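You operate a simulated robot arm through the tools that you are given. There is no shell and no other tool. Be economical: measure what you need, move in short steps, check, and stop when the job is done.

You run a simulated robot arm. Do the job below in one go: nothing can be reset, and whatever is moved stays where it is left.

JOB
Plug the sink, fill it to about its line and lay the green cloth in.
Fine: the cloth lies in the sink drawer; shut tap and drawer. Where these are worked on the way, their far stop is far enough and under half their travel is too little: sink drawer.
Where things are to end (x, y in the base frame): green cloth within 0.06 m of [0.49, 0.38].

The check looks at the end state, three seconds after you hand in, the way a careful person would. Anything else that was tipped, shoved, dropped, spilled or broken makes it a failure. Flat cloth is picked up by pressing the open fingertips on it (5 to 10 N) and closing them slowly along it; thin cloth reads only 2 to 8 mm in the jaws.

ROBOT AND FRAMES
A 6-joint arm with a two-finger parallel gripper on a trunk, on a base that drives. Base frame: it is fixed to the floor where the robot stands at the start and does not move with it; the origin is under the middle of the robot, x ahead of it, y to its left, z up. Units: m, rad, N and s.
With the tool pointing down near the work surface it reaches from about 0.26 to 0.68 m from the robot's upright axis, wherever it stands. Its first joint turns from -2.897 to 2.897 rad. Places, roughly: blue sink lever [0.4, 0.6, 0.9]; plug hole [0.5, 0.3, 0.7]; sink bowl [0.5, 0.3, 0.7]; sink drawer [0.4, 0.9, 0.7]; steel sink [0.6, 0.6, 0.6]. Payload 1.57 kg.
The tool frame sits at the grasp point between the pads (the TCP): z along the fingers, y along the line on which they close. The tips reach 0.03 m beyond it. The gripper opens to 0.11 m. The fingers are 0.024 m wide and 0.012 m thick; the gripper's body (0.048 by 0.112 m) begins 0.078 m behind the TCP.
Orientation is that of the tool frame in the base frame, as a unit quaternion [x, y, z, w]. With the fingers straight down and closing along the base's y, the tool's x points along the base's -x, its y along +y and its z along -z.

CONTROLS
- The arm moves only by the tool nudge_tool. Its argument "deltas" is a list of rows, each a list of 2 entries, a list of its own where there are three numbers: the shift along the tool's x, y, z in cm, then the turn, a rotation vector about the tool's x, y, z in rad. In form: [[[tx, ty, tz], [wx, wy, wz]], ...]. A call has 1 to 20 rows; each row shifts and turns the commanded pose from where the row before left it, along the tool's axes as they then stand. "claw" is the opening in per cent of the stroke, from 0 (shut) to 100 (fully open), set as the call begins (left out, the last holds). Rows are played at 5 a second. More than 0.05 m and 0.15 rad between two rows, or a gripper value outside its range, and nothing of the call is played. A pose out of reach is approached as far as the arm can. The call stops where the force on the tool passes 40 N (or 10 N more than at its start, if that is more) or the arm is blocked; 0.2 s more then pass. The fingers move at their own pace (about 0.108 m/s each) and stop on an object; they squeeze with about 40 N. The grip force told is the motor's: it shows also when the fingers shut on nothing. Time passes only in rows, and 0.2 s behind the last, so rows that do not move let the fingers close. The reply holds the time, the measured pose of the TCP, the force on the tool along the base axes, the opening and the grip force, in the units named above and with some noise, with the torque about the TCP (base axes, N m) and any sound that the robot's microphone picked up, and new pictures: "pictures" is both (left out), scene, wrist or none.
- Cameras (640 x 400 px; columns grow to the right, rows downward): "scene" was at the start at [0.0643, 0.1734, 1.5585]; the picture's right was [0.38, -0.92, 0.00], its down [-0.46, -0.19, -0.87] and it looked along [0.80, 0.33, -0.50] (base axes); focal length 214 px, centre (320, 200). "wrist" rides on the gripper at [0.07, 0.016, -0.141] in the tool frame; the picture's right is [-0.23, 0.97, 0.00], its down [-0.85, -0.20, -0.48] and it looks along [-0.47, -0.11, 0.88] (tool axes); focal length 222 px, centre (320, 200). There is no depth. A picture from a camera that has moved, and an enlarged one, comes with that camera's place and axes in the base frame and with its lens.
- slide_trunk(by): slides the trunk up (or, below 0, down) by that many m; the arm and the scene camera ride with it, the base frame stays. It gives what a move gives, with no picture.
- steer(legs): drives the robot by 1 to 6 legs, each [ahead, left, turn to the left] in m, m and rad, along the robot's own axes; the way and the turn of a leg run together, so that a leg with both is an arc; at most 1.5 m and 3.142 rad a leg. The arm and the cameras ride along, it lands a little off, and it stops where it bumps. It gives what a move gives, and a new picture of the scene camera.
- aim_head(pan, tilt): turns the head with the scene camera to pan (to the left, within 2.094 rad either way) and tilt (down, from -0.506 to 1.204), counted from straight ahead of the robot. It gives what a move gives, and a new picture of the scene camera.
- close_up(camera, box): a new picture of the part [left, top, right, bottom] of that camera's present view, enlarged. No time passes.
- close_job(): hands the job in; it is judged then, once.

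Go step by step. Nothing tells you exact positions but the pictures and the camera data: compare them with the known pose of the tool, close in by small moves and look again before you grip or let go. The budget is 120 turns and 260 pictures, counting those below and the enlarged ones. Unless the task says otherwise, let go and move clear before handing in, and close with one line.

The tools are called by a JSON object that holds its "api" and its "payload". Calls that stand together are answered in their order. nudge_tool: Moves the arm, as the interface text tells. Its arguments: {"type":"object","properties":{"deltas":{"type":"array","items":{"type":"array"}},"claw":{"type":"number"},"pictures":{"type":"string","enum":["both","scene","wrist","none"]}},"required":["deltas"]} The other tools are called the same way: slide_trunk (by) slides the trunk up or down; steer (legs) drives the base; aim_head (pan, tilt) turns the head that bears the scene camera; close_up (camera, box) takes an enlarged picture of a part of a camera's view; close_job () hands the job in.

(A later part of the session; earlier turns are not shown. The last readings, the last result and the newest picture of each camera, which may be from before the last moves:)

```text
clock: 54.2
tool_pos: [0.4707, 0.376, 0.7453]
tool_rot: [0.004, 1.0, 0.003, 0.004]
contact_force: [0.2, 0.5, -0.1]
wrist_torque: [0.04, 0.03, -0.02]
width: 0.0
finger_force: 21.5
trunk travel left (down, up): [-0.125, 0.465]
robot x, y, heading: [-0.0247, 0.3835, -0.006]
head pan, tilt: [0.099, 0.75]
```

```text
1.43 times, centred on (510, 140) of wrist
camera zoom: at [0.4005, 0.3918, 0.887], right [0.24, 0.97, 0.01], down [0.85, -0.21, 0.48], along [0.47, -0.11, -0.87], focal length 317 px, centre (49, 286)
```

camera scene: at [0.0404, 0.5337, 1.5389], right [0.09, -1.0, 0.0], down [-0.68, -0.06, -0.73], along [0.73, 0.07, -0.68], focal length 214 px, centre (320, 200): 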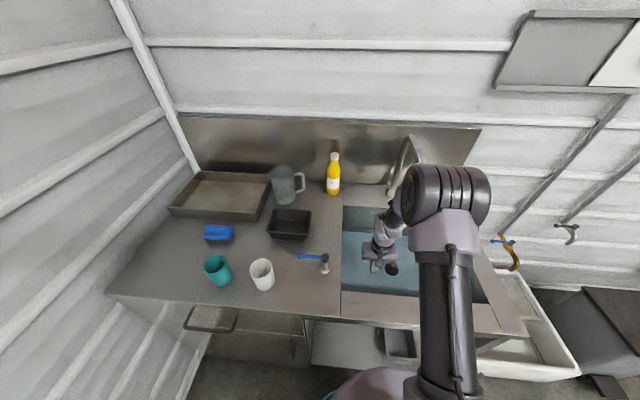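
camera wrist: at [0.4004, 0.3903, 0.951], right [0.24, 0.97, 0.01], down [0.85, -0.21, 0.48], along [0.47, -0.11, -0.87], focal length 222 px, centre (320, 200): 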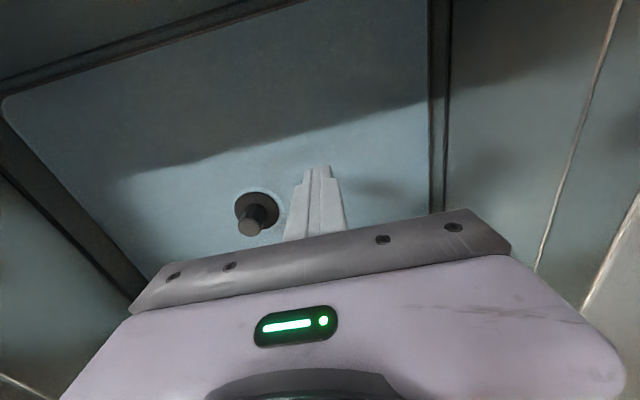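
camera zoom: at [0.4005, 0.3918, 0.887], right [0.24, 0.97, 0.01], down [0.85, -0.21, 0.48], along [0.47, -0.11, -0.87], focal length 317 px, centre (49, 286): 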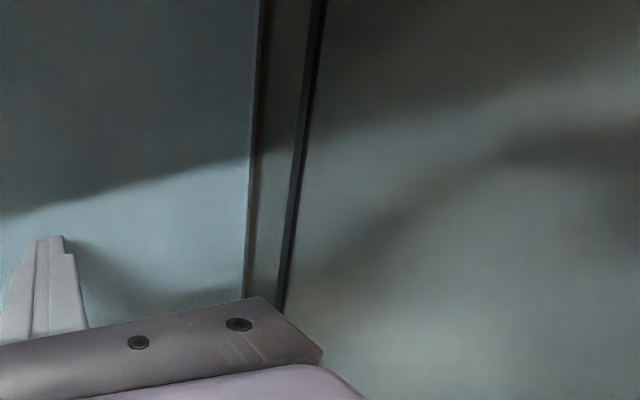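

The fingertips at z 0.715 are still untinted, so there's only a shallow film of water. I'll study the two lines on the wall (dark one near z 0.75, pale one near z 0.865).

{"api": "close_up", "payload": {"camera": "wrist", "box": [470, 60, 550, 110]}}

{"api": "nudge_tool", "payload": {"deltas": [[[0, 0, -4], [0, 0, 0]], [[0, 0, -4], [0, 0, 0]], [[0, 0, -4], [0, 0, 0]], [[0, -4, -3], [0, 0, 0]], [[0, -4, -2], [0, 0, 0]]], "pictures": "wrist"}}

{"api": "close_up", "payload": {"camera": "wrist", "box": [430, 0, 610, 240]}}

{"api": "close_up", "payload": {"camera": "scene", "box": [345, 200, 405, 240]}}

```text
8.00 times, centred on (510, 85) of wrist
camera zoom: at [0.4005, 0.3918, 0.887], right [0.24, 0.97, 0.01], down [0.85, -0.21, 0.48], along [0.47, -0.11, -0.87], focal length 1777 px, centre (-1200, 1120)
```

zoom: 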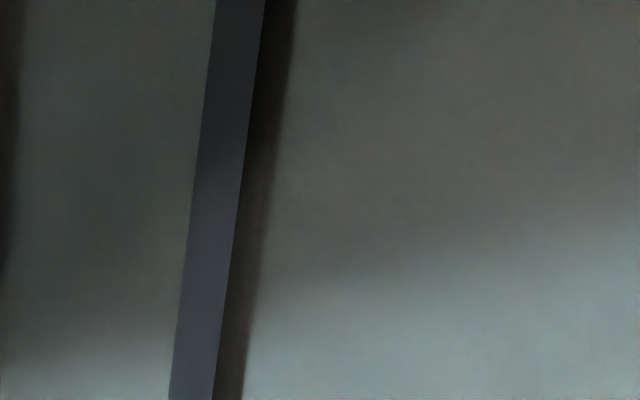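

```text
clock: 55.4
tool_pos: [0.4688, 0.2913, 0.9126]
tool_rot: [0.005, 1.0, 0.004, 0.005]
contact_force: [0.2, -0.7, 0.6]
wrist_torque: [0.01, 0.03, 0.02]
width: 0.0
finger_force: 21.7
trunk travel left (down, up): [-0.125, 0.465]
robot x, y, heading: [-0.0239, 0.3864, -0.004]
head pan, tilt: [0.099, 0.75]
camera wrist: at [0.3982, 0.3083, 1.0532], right [0.24, 0.97, 0.01], down [0.85, -0.21, 0.48], along [0.47, -0.11, -0.87], focal length 222 px, centre (320, 200)
```

wrist: 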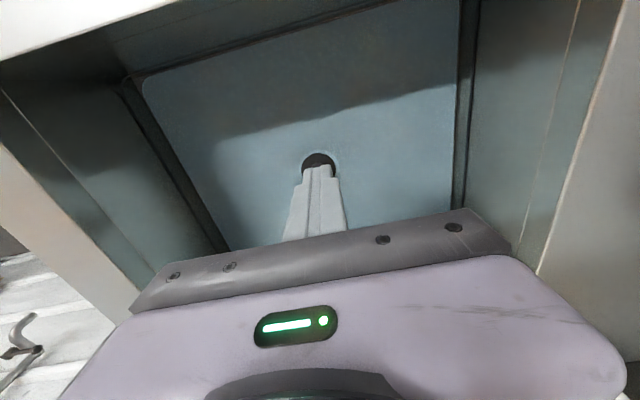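

```text
1.67 times, centred on (520, 120) of wrist
camera zoom: at [0.3982, 0.3083, 1.0532], right [0.24, 0.97, 0.01], down [0.85, -0.21, 0.48], along [0.47, -0.11, -0.87], focal length 370 px, centre (-13, 333)
```

zoom: 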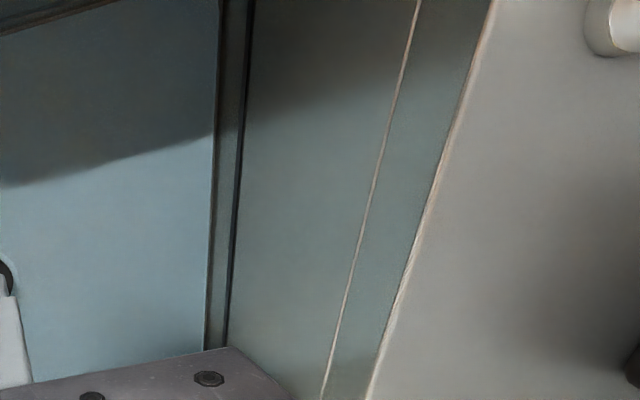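

```text
10.00 times, centred on (375, 220) of scene
camera zoom: at [0.0402, 0.5331, 1.5389], right [0.09, -1.0, 0.0], down [-0.68, -0.06, -0.73], along [0.73, 0.07, -0.68], focal length 2145 px, centre (-230, 0)
```

zoom: 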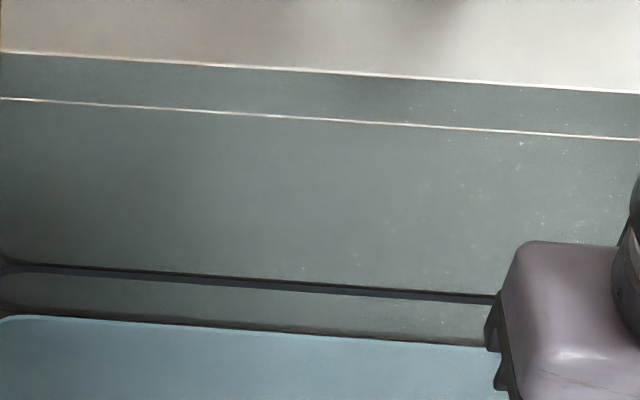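

The dark strip at z ≈ 0.749 is a modelled marker strip (solid, with a shadow), so that is the fill line; the pale line is just a wall edge. I'll return to the lever, turning the gripper so the fingers straddle it and the camera faces the sink.

{"api": "nudge_tool", "payload": {"deltas": [[[1.5, 1, -3], [0, 0, 0]], [[1.5, 2, -4], [0, 0, 0]], [[1.5, 2, -4], [0, 0, 0]], [[1, 3, -3.7], [0, 0, 0]], [[0.5, 4.5, 0], [0, 0, 0]], [[0.1, 4.5, 0], [0, 0, 0]], [[0, 4.5, 0], [0, 0, 0]], [[0, 4.5, 0], [0, 0, 0]], [[0, 4.5, 0], [0, 0, 0]], [[0, 1.9, 0], [0, 0, 0]]], "claw": 55, "pictures": "none"}}

{"api": "nudge_tool", "payload": {"deltas": [[[0, 0, 0], [0, 0, 0.15]], [[0, 0, 0], [0, 0, 0.15]], [[0, 0, 0], [0, 0, 0.15]], [[0, 0, 0], [0, 0, 0.15]], [[0, 0, 0], [0, 0, 0.15]], [[0, 0, 0], [0, 0, 0.15]], [[0, 0, 0], [0, 0, 0.15]], [[0, 0, 0], [0, 0, 0.15]], [[0, 0, 0], [0, 0, 0.15]], [[0, 0, 0], [0, 0, 0.15]], [[0, 0, 0], [0, 0, 0.07]], [[0, 0, 0], [0, 0, 0]]], "pictures": "both"}}

```text
clock: 57.6
tool_pos: [0.408, 0.6178, 1.0626]
tool_rot: [0.005, 1.0, 0.002, 0.004]
contact_force: [-0.4, 0.3, 0.2]
wrist_torque: [0.0, 0.05, -0.01]
width: 0.0606
finger_force: 0.0
trunk travel left (down, up): [-0.125, 0.465]
robot x, y, heading: [-0.0241, 0.3926, -0.009]
head pan, tilt: [0.099, 0.75]
```

```text
clock: 60.2
tool_pos: [0.4092, 0.6188, 1.0644]
tool_rot: [0.71, 0.704, 0.005, 0.001]
contact_force: [-0.4, -1.2, 0.3]
wrist_torque: [-0.02, 0.02, -0.03]
width: 0.0606
finger_force: 0.1
trunk travel left (down, up): [-0.125, 0.465]
robot x, y, heading: [-0.0257, 0.387, 0.0]
head pan, tilt: [0.099, 0.75]
camera scene: at [0.0404, 0.5337, 1.5389], right [0.09, -1.0, 0.0], down [-0.68, -0.06, -0.73], along [0.73, 0.07, -0.68], focal length 214 px, centre (320, 200)
camera wrist: at [0.4251, 0.687, 1.2049], right [0.97, -0.24, 0.01], down [-0.21, -0.86, 0.47], along [-0.11, -0.46, -0.88], focal length 222 px, centre (320, 200)
```

scene: 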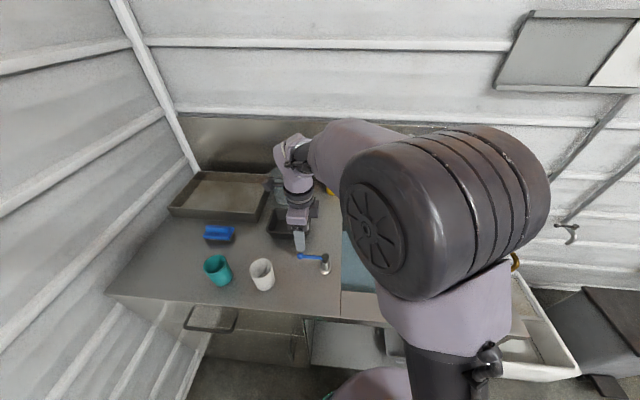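
wrist: 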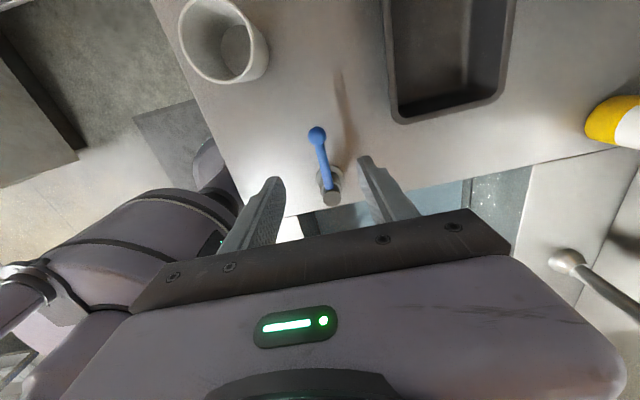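

The fingers straddle the lever nicely. Descend around it.

{"api": "nudge_tool", "payload": {"deltas": [[[-0.6, 0, 3.3], [0, 0, 0]], [[0, 0, 3.3], [0, 0, 0]], [[0, 0, 3.3], [0, 0, 0]], [[0, 0, 3.4], [0, 0, 0]], [[0, 0, 0], [0, 0, 0]]], "pictures": "both"}}

```text
clock: 61.4
tool_pos: [0.4095, 0.614, 0.9301]
tool_rot: [0.709, 0.705, 0.005, 0.001]
contact_force: [-0.1, 0.0, -0.7]
wrist_torque: [-0.02, 0.0, -0.01]
width: 0.0606
finger_force: 0.2
trunk travel left (down, up): [-0.125, 0.465]
robot x, y, heading: [-0.022, 0.3877, -0.006]
head pan, tilt: [0.099, 0.75]
camera scene: at [0.0404, 0.5337, 1.5389], right [0.09, -1.0, 0.0], down [-0.68, -0.06, -0.73], along [0.73, 0.07, -0.68], focal length 214 px, centre (320, 200)
camera wrist: at [0.426, 0.6826, 1.071], right [0.97, -0.23, 0.01], down [-0.21, -0.86, 0.47], along [-0.1, -0.46, -0.88], focal length 222 px, centre (320, 200)
```

scene: 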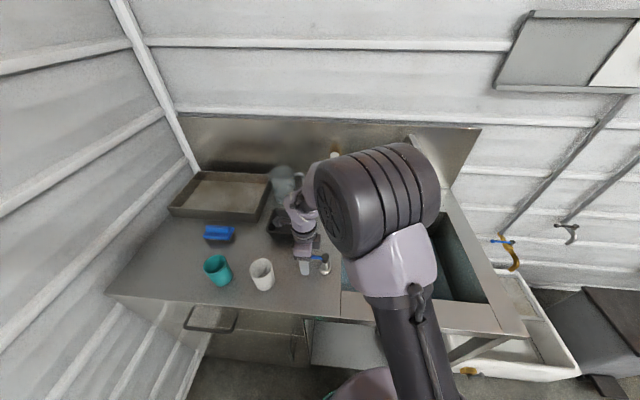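
wrist: 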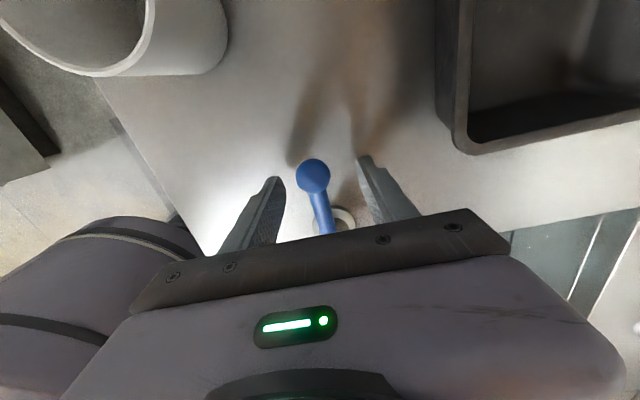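

Baseline close-ups, then open the lever about 15° toward me.

{"api": "close_up", "payload": {"camera": "scene", "box": [425, 215, 495, 305]}}

{"api": "close_up", "payload": {"camera": "wrist", "box": [500, 200, 640, 330]}}

{"api": "nudge_tool", "payload": {"deltas": [[[0, -2, 0], [0, 0, 0]], [[0, -2.15, 0], [0, 0, 0]], [[0, 0, 0], [0, 0, 0]], [[0, 0, 0], [0, 0, 0]], [[0, 0, 0], [0, 0, 0]]], "pictures": "wrist"}}

{"api": "close_up", "payload": {"camera": "scene", "box": [425, 215, 495, 305]}}

```text
4.44 times, centred on (460, 260) of scene
camera zoom: at [0.0404, 0.5337, 1.5389], right [0.09, -1.0, 0.0], down [-0.68, -0.06, -0.73], along [0.73, 0.07, -0.68], focal length 953 px, centre (-302, -67)
```

zoom: 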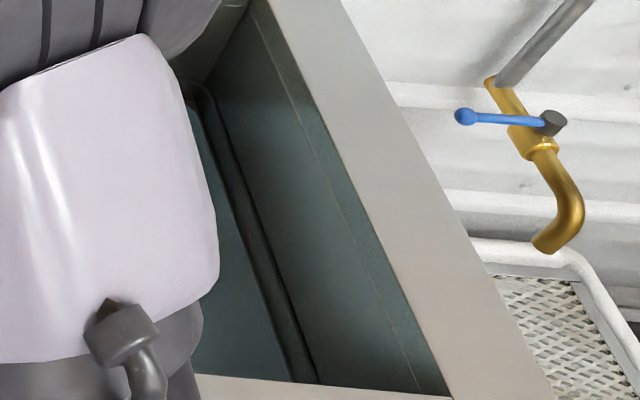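

```text
3.08 times, centred on (570, 265) of wrist
camera zoom: at [0.426, 0.6826, 1.071], right [0.97, -0.23, 0.01], down [-0.21, -0.86, 0.47], along [-0.1, -0.46, -0.88], focal length 684 px, centre (-449, 0)
```

zoom: 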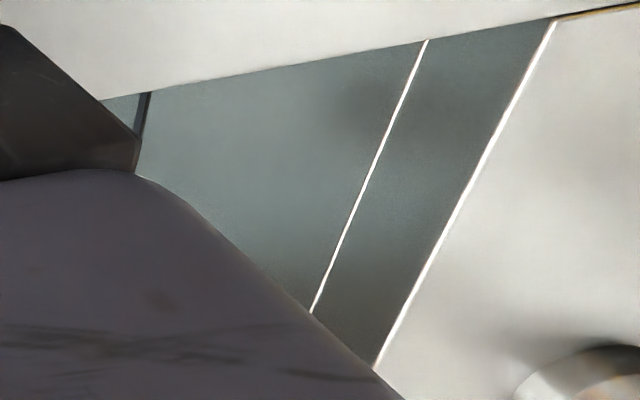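

```text
clock: 62.6
tool_pos: [0.3696, 0.6147, 0.9294]
tool_rot: [0.71, 0.704, 0.006, 0.001]
contact_force: [-0.3, -0.9, 0.1]
wrist_torque: [0.01, 0.0, -0.02]
width: 0.0606
finger_force: 0.0
trunk travel left (down, up): [-0.125, 0.465]
robot x, y, heading: [-0.0224, 0.3868, -0.005]
head pan, tilt: [0.099, 0.75]
camera wrist: at [0.3853, 0.683, 1.0714], right [0.97, -0.23, 0.01], down [-0.21, -0.86, 0.47], along [-0.1, -0.46, -0.88], focal length 222 px, centre (320, 200)
```

wrist: 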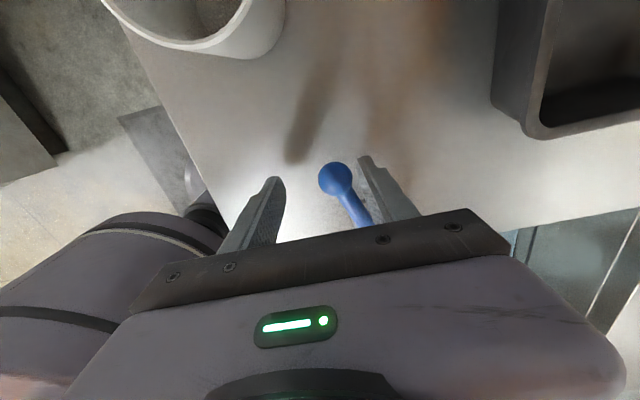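

```text
4.44 times, centred on (460, 260) of scene
camera zoom: at [0.0404, 0.5337, 1.5389], right [0.09, -1.0, 0.0], down [-0.68, -0.06, -0.73], along [0.73, 0.07, -0.68], focal length 953 px, centre (-302, -67)
```

zoom: 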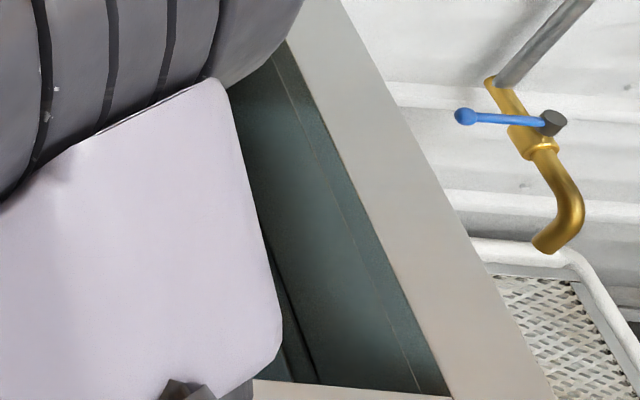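

Flow should be on. The right-front corner of the bowl remains visible in the scene view as a gauge; I'll wait about 2 s and check.

{"api": "close_up", "payload": {"camera": "scene", "box": [440, 274, 472, 304]}}

{"api": "nudge_tool", "payload": {"deltas": [[[0, 0, 0], [0, 0, 0]], [[0, 0, 0], [0, 0, 0]], [[0, 0, 0], [0, 0, 0]], [[0, 0, 0], [0, 0, 0]], [[0, 0, 0], [0, 0, 0]], [[0, 0, 0], [0, 0, 0]], [[0, 0, 0], [0, 0, 0]], [[0, 0, 0], [0, 0, 0]]], "pictures": "none"}}

{"api": "close_up", "payload": {"camera": "scene", "box": [440, 274, 472, 304]}}

```text
13.33 times, centred on (456, 289) of scene
camera zoom: at [0.0404, 0.5337, 1.5389], right [0.09, -1.0, 0.0], down [-0.68, -0.06, -0.73], along [0.73, 0.07, -0.68], focal length 2860 px, centre (-1493, -987)
```

zoom: 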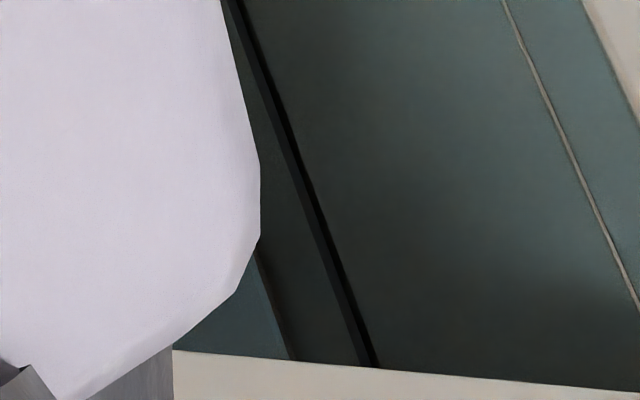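

```text
clock: 64.4
tool_pos: [0.3688, 0.6146, 0.9301]
tool_rot: [0.709, 0.705, 0.006, 0.0]
contact_force: [-0.5, 0.2, -0.4]
wrist_torque: [0.0, 0.01, -0.01]
width: 0.0603
finger_force: 0.1
trunk travel left (down, up): [-0.125, 0.465]
robot x, y, heading: [-0.026, 0.3893, -0.007]
head pan, tilt: [0.099, 0.75]
```

```text
13.33 times, centred on (456, 289) of scene
camera zoom: at [0.0404, 0.5337, 1.5389], right [0.09, -1.0, 0.0], down [-0.68, -0.06, -0.73], along [0.73, 0.07, -0.68], focal length 2860 px, centre (-1493, -987)
```

zoom: 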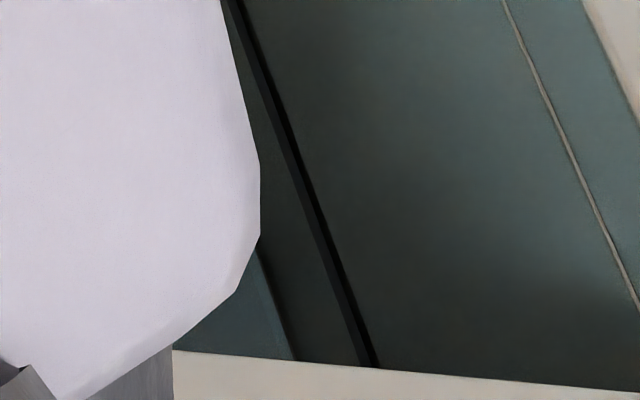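

Works: the edge of the water creeps toward the strip at about 1.5 mm/s (about 25 s to go). I'll wait 12 s with checks.

{"api": "nudge_tool", "payload": {"deltas": [[[0, 0, 0], [0, 0, 0]], [[0, 0, 0], [0, 0, 0]], [[0, 0, 0], [0, 0, 0]], [[0, 0, 0], [0, 0, 0]], [[0, 0, 0], [0, 0, 0]], [[0, 0, 0], [0, 0, 0]], [[0, 0, 0], [0, 0, 0]], [[0, 0, 0], [0, 0, 0]], [[0, 0, 0], [0, 0, 0]], [[0, 0, 0], [0, 0, 0]], [[0, 0, 0], [0, 0, 0]], [[0, 0, 0], [0, 0, 0]], [[0, 0, 0], [0, 0, 0]], [[0, 0, 0], [0, 0, 0]], [[0, 0, 0], [0, 0, 0]], [[0, 0, 0], [0, 0, 0]], [[0, 0, 0], [0, 0, 0]], [[0, 0, 0], [0, 0, 0]], [[0, 0, 0], [0, 0, 0]], [[0, 0, 0], [0, 0, 0]]], "pictures": "none"}}

{"api": "nudge_tool", "payload": {"deltas": [[[0, 0, 0], [0, 0, 0]], [[0, 0, 0], [0, 0, 0]], [[0, 0, 0], [0, 0, 0]], [[0, 0, 0], [0, 0, 0]], [[0, 0, 0], [0, 0, 0]], [[0, 0, 0], [0, 0, 0]], [[0, 0, 0], [0, 0, 0]], [[0, 0, 0], [0, 0, 0]], [[0, 0, 0], [0, 0, 0]], [[0, 0, 0], [0, 0, 0]], [[0, 0, 0], [0, 0, 0]], [[0, 0, 0], [0, 0, 0]], [[0, 0, 0], [0, 0, 0]], [[0, 0, 0], [0, 0, 0]], [[0, 0, 0], [0, 0, 0]], [[0, 0, 0], [0, 0, 0]], [[0, 0, 0], [0, 0, 0]], [[0, 0, 0], [0, 0, 0]], [[0, 0, 0], [0, 0, 0]], [[0, 0, 0], [0, 0, 0]]], "pictures": "none"}}

{"api": "close_up", "payload": {"camera": "scene", "box": [440, 274, 472, 304]}}

```text
clock: 68.6
tool_pos: [0.3696, 0.6142, 0.9296]
tool_rot: [0.709, 0.705, 0.005, 0.0]
contact_force: [0.3, -0.2, 0.4]
wrist_torque: [-0.01, -0.02, -0.02]
width: 0.0605
finger_force: 0.1
trunk travel left (down, up): [-0.125, 0.465]
robot x, y, heading: [-0.0269, 0.3865, -0.011]
head pan, tilt: [0.099, 0.75]
```

```text
clock: 72.8
tool_pos: [0.3692, 0.6151, 0.9295]
tool_rot: [0.709, 0.705, 0.006, 0.0]
contact_force: [0.2, -0.3, -1.0]
wrist_torque: [0.01, -0.01, 0.0]
width: 0.0607
finger_force: 0.1
trunk travel left (down, up): [-0.125, 0.465]
robot x, y, heading: [-0.0249, 0.3856, -0.007]
head pan, tilt: [0.099, 0.75]
```

```text
13.33 times, centred on (456, 289) of scene
camera zoom: at [0.0404, 0.5337, 1.5389], right [0.09, -1.0, 0.0], down [-0.68, -0.06, -0.73], along [0.73, 0.07, -0.68], focal length 2860 px, centre (-1493, -987)
```

zoom: 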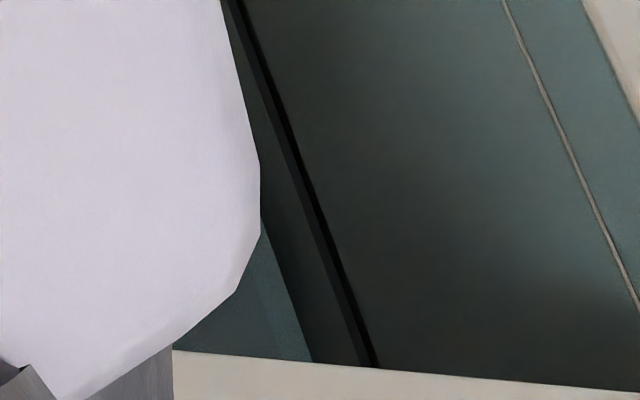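

Edge moved from 295 to 312 px (2 px/s); strip centre is at about 366. Waiting about 21 s more with a check midway.

{"api": "nudge_tool", "payload": {"deltas": [[[0, 0, 0], [0, 0, 0]], [[0, 0, 0], [0, 0, 0]], [[0, 0, 0], [0, 0, 0]], [[0, 0, 0], [0, 0, 0]], [[0, 0, 0], [0, 0, 0]], [[0, 0, 0], [0, 0, 0]], [[0, 0, 0], [0, 0, 0]], [[0, 0, 0], [0, 0, 0]], [[0, 0, 0], [0, 0, 0]], [[0, 0, 0], [0, 0, 0]], [[0, 0, 0], [0, 0, 0]], [[0, 0, 0], [0, 0, 0]], [[0, 0, 0], [0, 0, 0]], [[0, 0, 0], [0, 0, 0]], [[0, 0, 0], [0, 0, 0]], [[0, 0, 0], [0, 0, 0]], [[0, 0, 0], [0, 0, 0]], [[0, 0, 0], [0, 0, 0]], [[0, 0, 0], [0, 0, 0]], [[0, 0, 0], [0, 0, 0]]], "pictures": "none"}}

{"api": "nudge_tool", "payload": {"deltas": [[[0, 0, 0], [0, 0, 0]], [[0, 0, 0], [0, 0, 0]], [[0, 0, 0], [0, 0, 0]], [[0, 0, 0], [0, 0, 0]], [[0, 0, 0], [0, 0, 0]], [[0, 0, 0], [0, 0, 0]], [[0, 0, 0], [0, 0, 0]], [[0, 0, 0], [0, 0, 0]], [[0, 0, 0], [0, 0, 0]], [[0, 0, 0], [0, 0, 0]], [[0, 0, 0], [0, 0, 0]], [[0, 0, 0], [0, 0, 0]], [[0, 0, 0], [0, 0, 0]], [[0, 0, 0], [0, 0, 0]], [[0, 0, 0], [0, 0, 0]], [[0, 0, 0], [0, 0, 0]], [[0, 0, 0], [0, 0, 0]], [[0, 0, 0], [0, 0, 0]], [[0, 0, 0], [0, 0, 0]], [[0, 0, 0], [0, 0, 0]]], "pictures": "none"}}

{"api": "nudge_tool", "payload": {"deltas": [[[0, 0, 0], [0, 0, 0]], [[0, 0, 0], [0, 0, 0]], [[0, 0, 0], [0, 0, 0]], [[0, 0, 0], [0, 0, 0]], [[0, 0, 0], [0, 0, 0]], [[0, 0, 0], [0, 0, 0]], [[0, 0, 0], [0, 0, 0]], [[0, 0, 0], [0, 0, 0]], [[0, 0, 0], [0, 0, 0]], [[0, 0, 0], [0, 0, 0]], [[0, 0, 0], [0, 0, 0]], [[0, 0, 0], [0, 0, 0]], [[0, 0, 0], [0, 0, 0]], [[0, 0, 0], [0, 0, 0]], [[0, 0, 0], [0, 0, 0]], [[0, 0, 0], [0, 0, 0]], [[0, 0, 0], [0, 0, 0]], [[0, 0, 0], [0, 0, 0]], [[0, 0, 0], [0, 0, 0]], [[0, 0, 0], [0, 0, 0]]], "pictures": "none"}}

{"api": "close_up", "payload": {"camera": "scene", "box": [440, 274, 472, 304]}}

```text
clock: 77.0
tool_pos: [0.3698, 0.6151, 0.93]
tool_rot: [0.71, 0.704, 0.005, 0.001]
contact_force: [0.3, -1.0, -0.5]
wrist_torque: [-0.03, 0.03, 0.01]
width: 0.0606
finger_force: 0.1
trunk travel left (down, up): [-0.125, 0.465]
robot x, y, heading: [-0.0291, 0.3856, -0.007]
head pan, tilt: [0.099, 0.75]
```

```text
clock: 81.2
tool_pos: [0.3695, 0.6148, 0.9273]
tool_rot: [0.71, 0.705, 0.004, 0.001]
contact_force: [0.1, -0.2, -0.8]
wrist_torque: [0.01, 0.01, 0.01]
width: 0.0604
finger_force: 0.2
trunk travel left (down, up): [-0.125, 0.465]
robot x, y, heading: [-0.022, 0.3881, -0.007]
head pan, tilt: [0.099, 0.75]
```

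```text
clock: 85.4
tool_pos: [0.3693, 0.6157, 0.9293]
tool_rot: [0.71, 0.704, 0.006, 0.001]
contact_force: [0.8, 0.2, 0.2]
wrist_torque: [0.0, 0.01, 0.0]
width: 0.0607
finger_force: 0.0
trunk travel left (down, up): [-0.125, 0.465]
robot x, y, heading: [-0.0233, 0.3881, -0.007]
head pan, tilt: [0.099, 0.75]
```

```text
13.33 times, centred on (456, 289) of scene
camera zoom: at [0.0404, 0.5337, 1.5389], right [0.09, -1.0, 0.0], down [-0.68, -0.06, -0.73], along [0.73, 0.07, -0.68], focal length 2860 px, centre (-1493, -987)
```

zoom: 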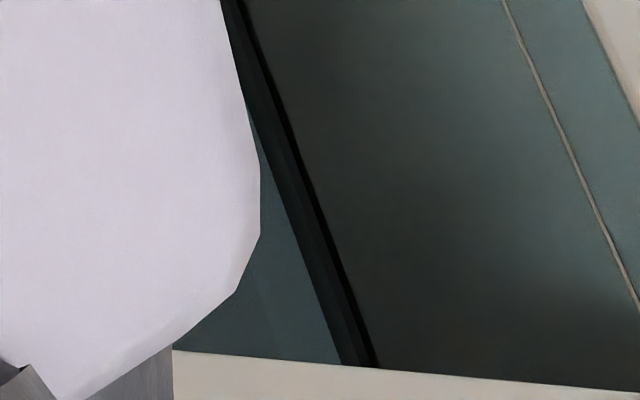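

Edge now at 341 px. Waiting 8 s more.

{"api": "nudge_tool", "payload": {"deltas": [[[0, 0, 0], [0, 0, 0]], [[0, 0, 0], [0, 0, 0]], [[0, 0, 0], [0, 0, 0]], [[0, 0, 0], [0, 0, 0]], [[0, 0, 0], [0, 0, 0]], [[0, 0, 0], [0, 0, 0]], [[0, 0, 0], [0, 0, 0]], [[0, 0, 0], [0, 0, 0]], [[0, 0, 0], [0, 0, 0]], [[0, 0, 0], [0, 0, 0]], [[0, 0, 0], [0, 0, 0]], [[0, 0, 0], [0, 0, 0]], [[0, 0, 0], [0, 0, 0]], [[0, 0, 0], [0, 0, 0]], [[0, 0, 0], [0, 0, 0]], [[0, 0, 0], [0, 0, 0]], [[0, 0, 0], [0, 0, 0]], [[0, 0, 0], [0, 0, 0]], [[0, 0, 0], [0, 0, 0]], [[0, 0, 0], [0, 0, 0]]], "pictures": "none"}}

{"api": "close_up", "payload": {"camera": "scene", "box": [440, 274, 472, 304]}}

{"api": "nudge_tool", "payload": {"deltas": [[[0, 0, 0], [0, 0, 0]], [[0, 0, 0], [0, 0, 0]], [[0, 0, 0], [0, 0, 0]], [[0, 0, 0], [0, 0, 0]], [[0, 0, 0], [0, 0, 0]], [[0, 0, 0], [0, 0, 0]], [[0, 0, 0], [0, 0, 0]], [[0, 0, 0], [0, 0, 0]], [[0, 0, 0], [0, 0, 0]], [[0, 0, 0], [0, 0, 0]], [[0, 0, 0], [0, 0, 0]], [[0, 0, 0], [0, 0, 0]], [[0, 0, 0], [0, 0, 0]], [[0, 0, 0], [0, 0, 0]], [[0, 0, 0], [0, 0, 0]]], "pictures": "none"}}

{"api": "close_up", "payload": {"camera": "scene", "box": [440, 274, 472, 304]}}

```text
clock: 89.6
tool_pos: [0.3699, 0.6142, 0.9289]
tool_rot: [0.71, 0.704, 0.005, 0.001]
contact_force: [0.6, -0.4, 0.7]
wrist_torque: [0.01, -0.01, -0.01]
width: 0.0603
finger_force: 0.0
trunk travel left (down, up): [-0.125, 0.465]
robot x, y, heading: [-0.0268, 0.3856, -0.008]
head pan, tilt: [0.099, 0.75]
```

```text
13.33 times, centred on (456, 289) of scene
camera zoom: at [0.0404, 0.5337, 1.5389], right [0.09, -1.0, 0.0], down [-0.68, -0.06, -0.73], along [0.73, 0.07, -0.68], focal length 2860 px, centre (-1493, -987)
```

zoom: 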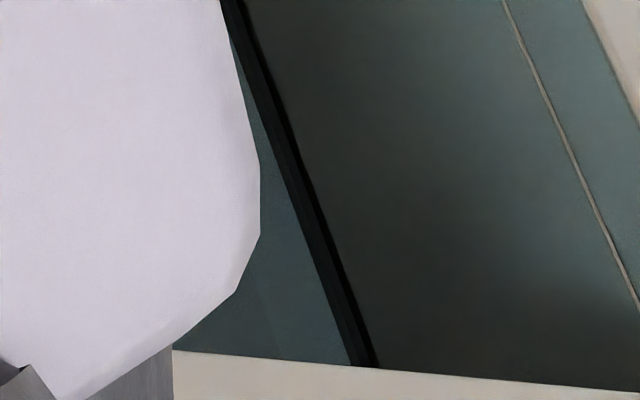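

```text
clock: 92.8
tool_pos: [0.3698, 0.6142, 0.9285]
tool_rot: [0.71, 0.705, 0.005, 0.0]
contact_force: [0.2, -0.1, -0.4]
wrist_torque: [-0.03, -0.02, -0.02]
width: 0.0607
finger_force: 0.1
trunk travel left (down, up): [-0.125, 0.465]
robot x, y, heading: [-0.0231, 0.3841, -0.006]
head pan, tilt: [0.099, 0.75]
```

```text
13.33 times, centred on (456, 289) of scene
camera zoom: at [0.0404, 0.5337, 1.5389], right [0.09, -1.0, 0.0], down [-0.68, -0.06, -0.73], along [0.73, 0.07, -0.68], focal length 2860 px, centre (-1493, -987)
```

zoom: 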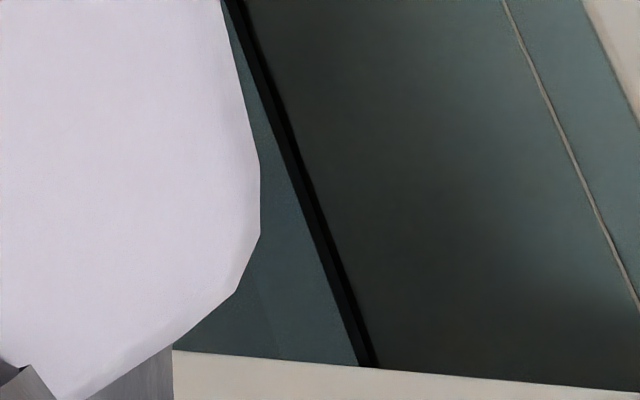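

Water edge is at the strip's lower edge. I'll wait about 2.5 s more, then push the lever shut.

{"api": "nudge_tool", "payload": {"deltas": [[[0, 0, 0], [0, 0, 0]], [[0, 0, 0], [0, 0, 0]], [[0, 0, 0], [0, 0, 0]], [[0, 0, 0], [0, 0, 0]], [[0, 0, 0], [0, 0, 0]], [[0, 0, 0], [0, 0, 0]], [[0, 0, 0], [0, 0, 0]], [[0, 0, 0], [0, 0, 0]], [[0, 0, 0], [0, 0, 0]], [[0, 0, 0], [0, 0, 0]], [[0, 2.5, 0], [0, 0, 0]], [[0, 2, 0], [0, 0, 0]], [[0, 1.2, 0], [0, 0, 0]], [[0, 0.8, 0], [0, 0, 0]]], "pictures": "wrist"}}

{"api": "close_up", "payload": {"camera": "scene", "box": [425, 215, 495, 305]}}

```text
clock: 95.8
tool_pos: [0.4338, 0.6132, 0.9308]
tool_rot: [0.709, 0.705, 0.005, 0.001]
contact_force: [-0.7, -0.1, -0.5]
wrist_torque: [-0.02, -0.04, 0.02]
width: 0.0612
finger_force: 0.0
trunk travel left (down, up): [-0.125, 0.465]
robot x, y, heading: [-0.0272, 0.3899, -0.009]
head pan, tilt: [0.099, 0.75]
camera wrist: at [0.4497, 0.6822, 1.0718], right [0.97, -0.23, 0.01], down [-0.21, -0.86, 0.47], along [-0.1, -0.46, -0.88], focal length 222 px, centre (320, 200)
```

wrist: 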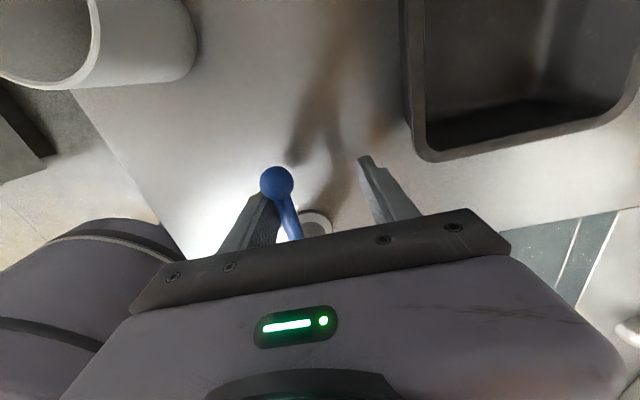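

```text
4.44 times, centred on (460, 260) of scene
camera zoom: at [0.0404, 0.5337, 1.5389], right [0.09, -1.0, 0.0], down [-0.68, -0.06, -0.73], along [0.73, 0.07, -0.68], focal length 953 px, centre (-302, -67)
```

zoom: 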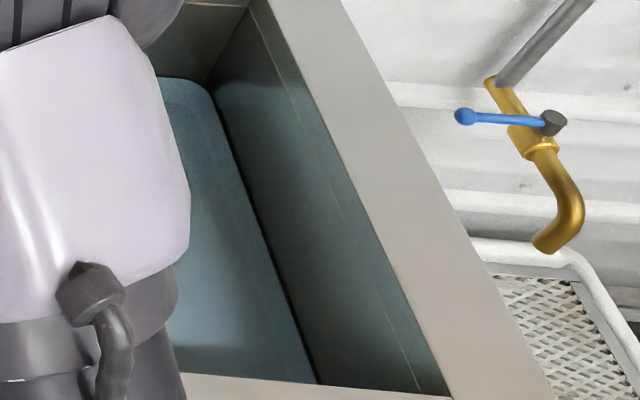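

No resistance yet; push slightly further until the closed stop is felt.

{"api": "nudge_tool", "payload": {"deltas": [[[0, 0.4, 0], [0, 0, 0]], [[0, 0.3, 0], [0, 0, 0]], [[0, 0.3, 0], [0, 0, 0]]], "pictures": "wrist"}}

```text
clock: 96.6
tool_pos: [0.4418, 0.6131, 0.9311]
tool_rot: [0.71, 0.705, 0.005, 0.001]
contact_force: [-15.7, 0.5, -5.2]
wrist_torque: [0.04, -0.33, 0.02]
width: 0.0748
finger_force: 7.9
trunk travel left (down, up): [-0.125, 0.465]
robot x, y, heading: [-0.0255, 0.3891, -0.004]
head pan, tilt: [0.099, 0.75]
camera wrist: at [0.4572, 0.6822, 1.0724], right [0.97, -0.23, 0.01], down [-0.21, -0.86, 0.47], along [-0.11, -0.46, -0.88], focal length 222 px, centre (320, 200)
```

wrist: 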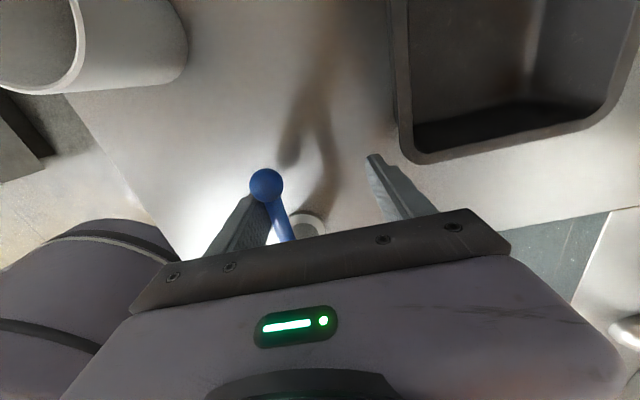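

Stop reached: the tap is shut. I'll back off, rise, and confirm no stream and the level.

{"api": "nudge_tool", "payload": {"deltas": [[[0, -2, 0], [0, 0, 0]], [[0, -1, -2], [0, 0, 0]], [[0, 0, -4.5], [0, 0, 0]], [[0, 0, -4.5], [0, 0, 0]], [[0, 0, -4.5], [0, 0, 0]], [[0, -4, -3], [0, 0, 0]], [[0, -4, -3], [0, 0, 0]], [[0, 0, -3], [0, 0, 0]]], "claw": 55}}

{"api": "close_up", "payload": {"camera": "wrist", "box": [300, 100, 640, 300]}}

```text
clock: 98.4
tool_pos: [0.3321, 0.6113, 1.1744]
tool_rot: [0.71, 0.704, 0.005, 0.0]
contact_force: [0.6, -0.3, 1.0]
wrist_torque: [0.0, 0.02, -0.01]
width: 0.0604
finger_force: 0.2
trunk travel left (down, up): [-0.125, 0.465]
robot x, y, heading: [-0.0242, 0.3846, -0.005]
head pan, tilt: [0.099, 0.75]
camera scene: at [0.0405, 0.5337, 1.5389], right [0.09, -1.0, 0.0], down [-0.68, -0.06, -0.73], along [0.73, 0.07, -0.68], focal length 214 px, centre (320, 200)
camera wrist: at [0.3471, 0.6805, 1.3169], right [0.97, -0.23, 0.01], down [-0.21, -0.86, 0.47], along [-0.1, -0.46, -0.88], focal length 222 px, centre (320, 200)
```

scene: 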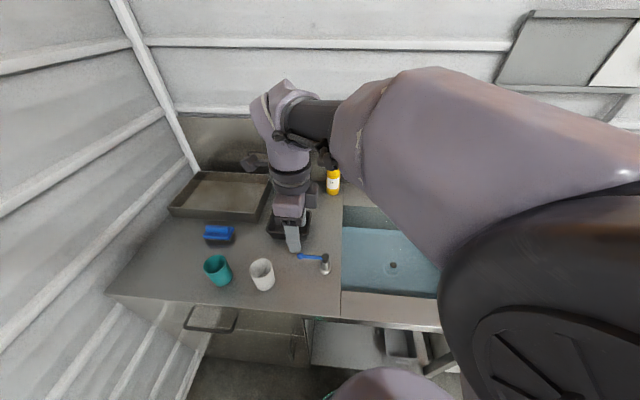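
wrist: 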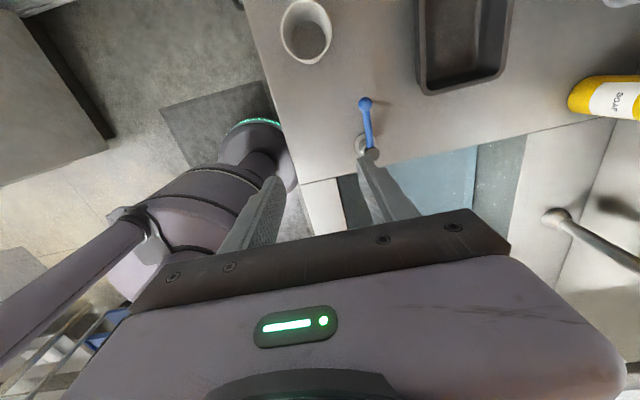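

```text
1.88 times, centred on (470, 200) of wrist
camera zoom: at [0.3471, 0.6805, 1.3169], right [0.97, -0.23, 0.01], down [-0.21, -0.86, 0.47], along [-0.1, -0.46, -0.88], focal length 418 px, centre (38, 200)
```

zoom: 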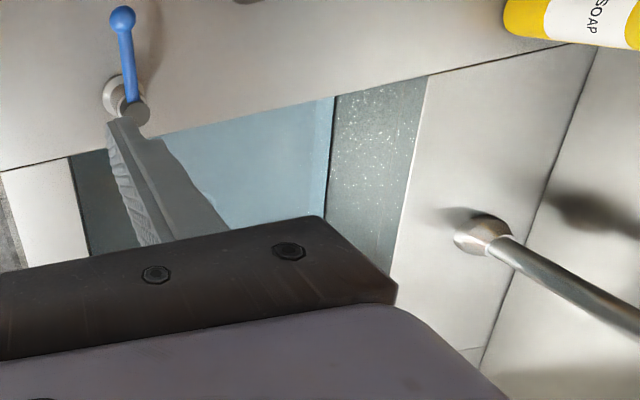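

{"api": "close_up", "payload": {"camera": "scene", "box": [335, 195, 445, 300]}}

{"api": "close_up", "payload": {"camera": "scene", "box": [340, 205, 390, 240]}}

{"api": "aim_head", "payload": {"pan": 0.9, "tilt": 0.8}}

```text
3.81 times, centred on (390, 248) of scene
camera zoom: at [0.0405, 0.5337, 1.5389], right [0.09, -1.0, 0.0], down [-0.68, -0.06, -0.73], along [0.73, 0.07, -0.68], focal length 817 px, centre (53, 19)
```

zoom: 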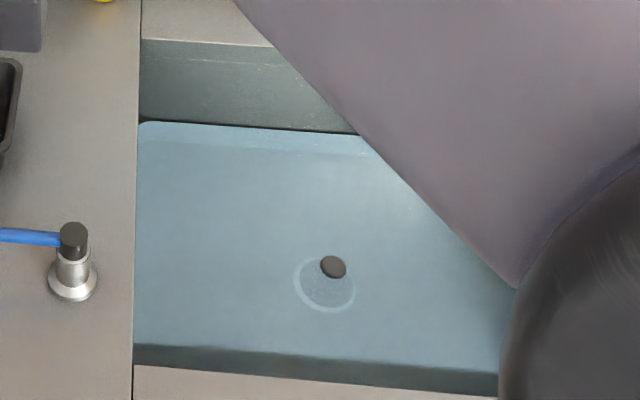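

```text
11.43 times, centred on (365, 222) of scene
camera zoom: at [0.0405, 0.5337, 1.5389], right [0.09, -1.0, 0.0], down [-0.68, -0.06, -0.73], along [0.73, 0.07, -0.68], focal length 2451 px, centre (-194, -57)
```

zoom: 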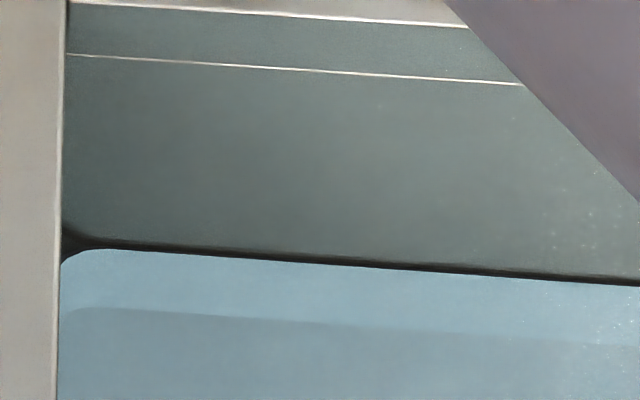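

```text
clock: 99.6
tool_pos: [0.3306, 0.6123, 1.1745]
tool_rot: [0.71, 0.704, 0.005, 0.0]
contact_force: [-0.8, 0.1, -0.9]
wrist_torque: [-0.02, 0.0, 0.01]
width: 0.0604
finger_force: 0.1
trunk travel left (down, up): [-0.125, 0.465]
robot x, y, heading: [-0.0257, 0.3877, -0.004]
head pan, tilt: [0.901, 0.799]
camera scene: at [0.0084, 0.5888, 1.5349], right [0.78, -0.63, 0.0], down [-0.45, -0.56, -0.7], along [0.44, 0.54, -0.72], focal length 214 px, centre (320, 200)
```

scene: 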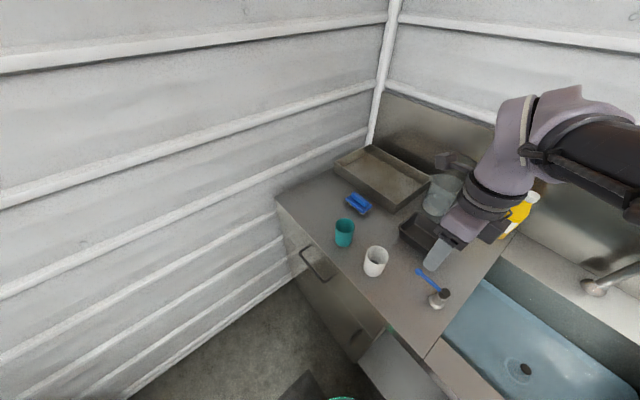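

Tap is shut, water covers the plug and stands at the strip. Now the drawer: close-ups of the handle and front.

{"api": "close_up", "payload": {"camera": "scene", "box": [260, 190, 420, 380]}}

{"api": "close_up", "payload": {"camera": "scene", "box": [280, 230, 360, 290]}}

```text
2.11 times, centred on (340, 285) of scene
camera zoom: at [0.0084, 0.5888, 1.5349], right [0.78, -0.63, 0.0], down [-0.45, -0.56, -0.7], along [0.44, 0.54, -0.72], focal length 452 px, centre (278, 21)
```

zoom: 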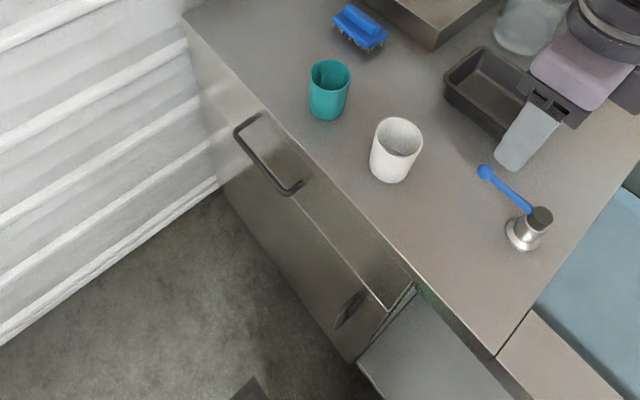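

```text
6.67 times, centred on (320, 260) of scene
camera zoom: at [0.0084, 0.5888, 1.5349], right [0.78, -0.63, 0.0], down [-0.45, -0.56, -0.7], along [0.44, 0.54, -0.72], focal length 1430 px, centre (320, -200)
```

zoom: 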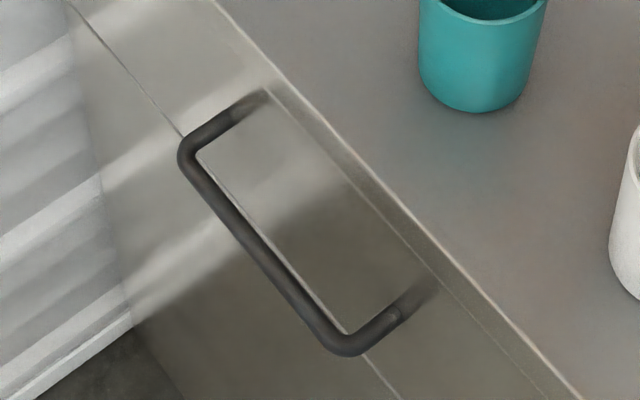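

Handle bar: x ≈ 0.232, y 0.83–0.99, z ≈ 0.76, standing 5–6 cm off the front. Drawer spans y ≈ 0.60–1.2, so I'll shift my base right a bit, then bring the open gripper over it to hook the bar.

{"api": "steer", "payload": {"legs": [[0, -0.055, 0]]}}

{"api": "nudge_tool", "payload": {"deltas": [[[3.5, -3, 0], [0, 0, 0]], [[3.5, -3, 0], [0, 0, 0]], [[3.5, -3, 0], [0, 0, 0]], [[3.5, -3, 0], [0, 0, 0]], [[4, -2.4, 0], [0, 0, 0]], [[4.5, 0, 0], [0, 0, 0]], [[4.5, 0, 0], [0, 0, 0]], [[4.5, 0, 0], [0, 0, 0]], [[3.5, 0, 0], [0, 0, 0]]], "claw": 100}}

```text
clock: 100.5
tool_pos: [0.3326, 0.5571, 1.1754]
tool_rot: [0.709, 0.705, 0.006, 0.001]
contact_force: [-0.2, 0.4, -0.4]
wrist_torque: [0.01, -0.01, 0.0]
width: 0.0605
finger_force: 0.0
trunk travel left (down, up): [-0.125, 0.465]
robot x, y, heading: [-0.024, 0.3342, -0.002]
head pan, tilt: [0.901, 0.799]
camera scene: at [0.008, 0.5335, 1.5351], right [0.78, -0.62, 0.0], down [-0.45, -0.56, -0.7], along [0.44, 0.54, -0.72], focal length 214 px, centre (320, 200)
```

scene: 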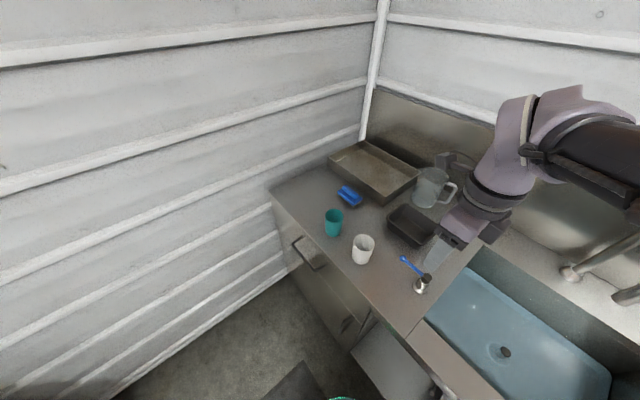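

```text
clock: 102.5
tool_pos: [0.1852, 0.9103, 1.1707]
tool_rot: [0.71, 0.704, 0.004, -0.001]
contact_force: [0.2, 0.5, 0.4]
wrist_torque: [-0.03, -0.01, 0.01]
width: 0.1102
finger_force: 0.1
out of reach, approached as far as the arm can: row 9
trunk travel left (down, up): [-0.125, 0.465]
robot x, y, heading: [-0.0292, 0.3341, -0.008]
head pan, tilt: [0.901, 0.799]
camera scene: at [0.0083, 0.5363, 1.5345], right [0.78, -0.62, 0.0], down [-0.45, -0.56, -0.7], along [0.44, 0.54, -0.72], focal length 214 px, centre (320, 200)
camera wrist: at [0.2013, 0.9782, 1.3124], right [0.97, -0.24, 0.0], down [-0.21, -0.86, 0.47], along [-0.11, -0.46, -0.88], focal length 222 px, centre (320, 200)
```

scene: 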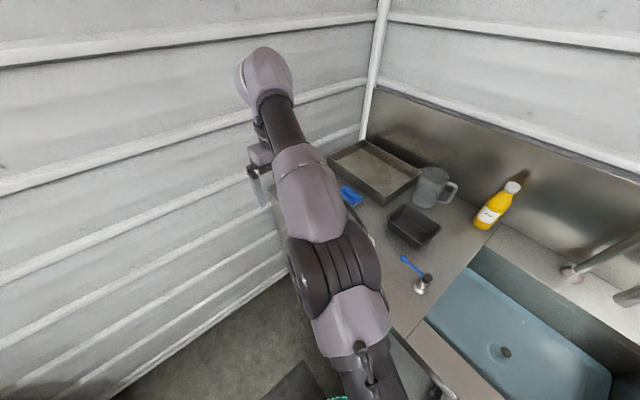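
wrist: 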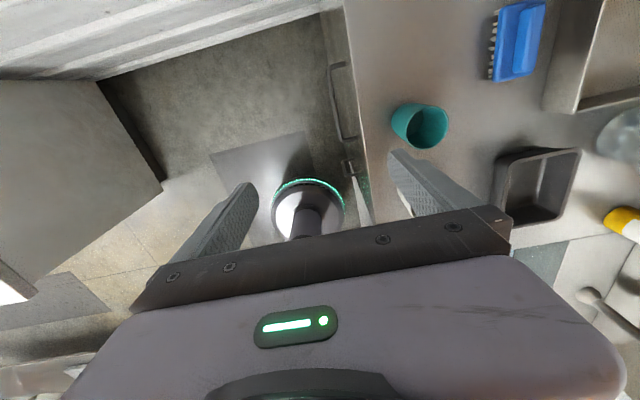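

Handle confirmed at x ≈ 0.236, y 0.84–1.0. Descending beside the counter with the inner finger headed behind the bar; first partway.

{"api": "nudge_tool", "payload": {"deltas": [[[0, 0.9, 3], [0, 0, 0]], [[0, 0, 4.5], [0, 0, 0]], [[0, 0, 4.5], [0, 0, 0]], [[0, 0, 4.5], [0, 0, 0]], [[0, 0, 4.5], [0, 0, 0]], [[0, 0, 4], [0, 0, 0]], [[0, 0, 0], [0, 0, 0]]]}}

{"api": "close_up", "payload": {"camera": "wrist", "box": [220, 0, 540, 260]}}

```text
clock: 104.1
tool_pos: [0.1971, 0.9093, 0.9247]
tool_rot: [0.71, 0.704, 0.006, 0.001]
contact_force: [-0.3, -0.3, -1.2]
wrist_torque: [0.01, 0.02, -0.01]
width: 0.1098
finger_force: 0.0
trunk travel left (down, up): [-0.125, 0.465]
robot x, y, heading: [-0.0205, 0.3315, -0.003]
head pan, tilt: [0.901, 0.799]
camera scene: at [0.008, 0.5345, 1.5349], right [0.78, -0.62, 0.0], down [-0.45, -0.56, -0.7], along [0.44, 0.54, -0.72], focal length 214 px, centre (320, 200)
camera wrist: at [0.2137, 0.9781, 1.0666], right [0.97, -0.23, 0.01], down [-0.21, -0.86, 0.47], along [-0.1, -0.46, -0.88], focal length 222 px, centre (320, 200)
```

scene: 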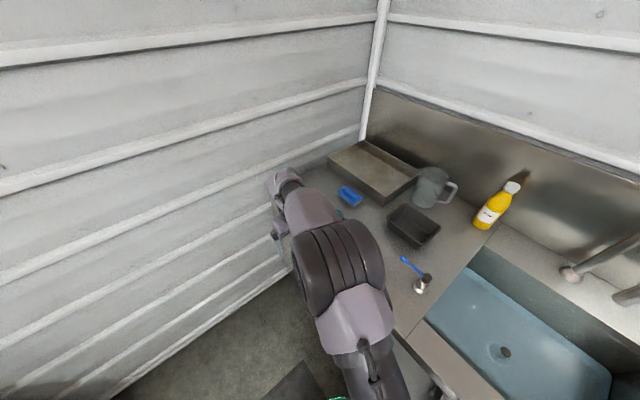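
wrist: 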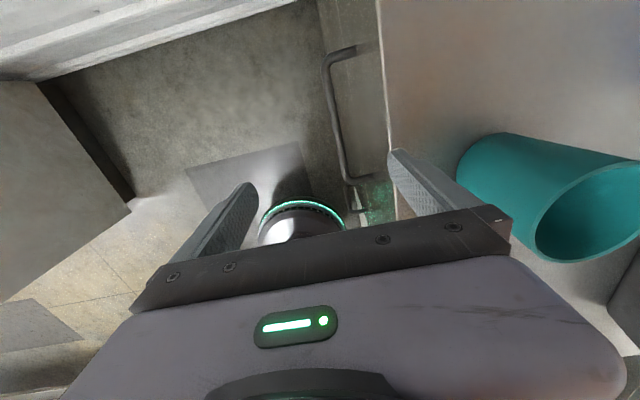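

```text
1.54 times, centred on (380, 130) of wrist
camera zoom: at [0.2137, 0.9781, 1.0666], right [0.97, -0.23, 0.01], down [-0.21, -0.86, 0.47], along [-0.1, -0.46, -0.88], focal length 342 px, centre (228, 308)
```

zoom: 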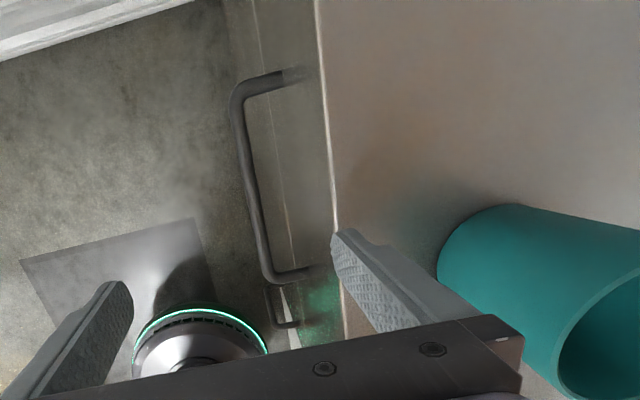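

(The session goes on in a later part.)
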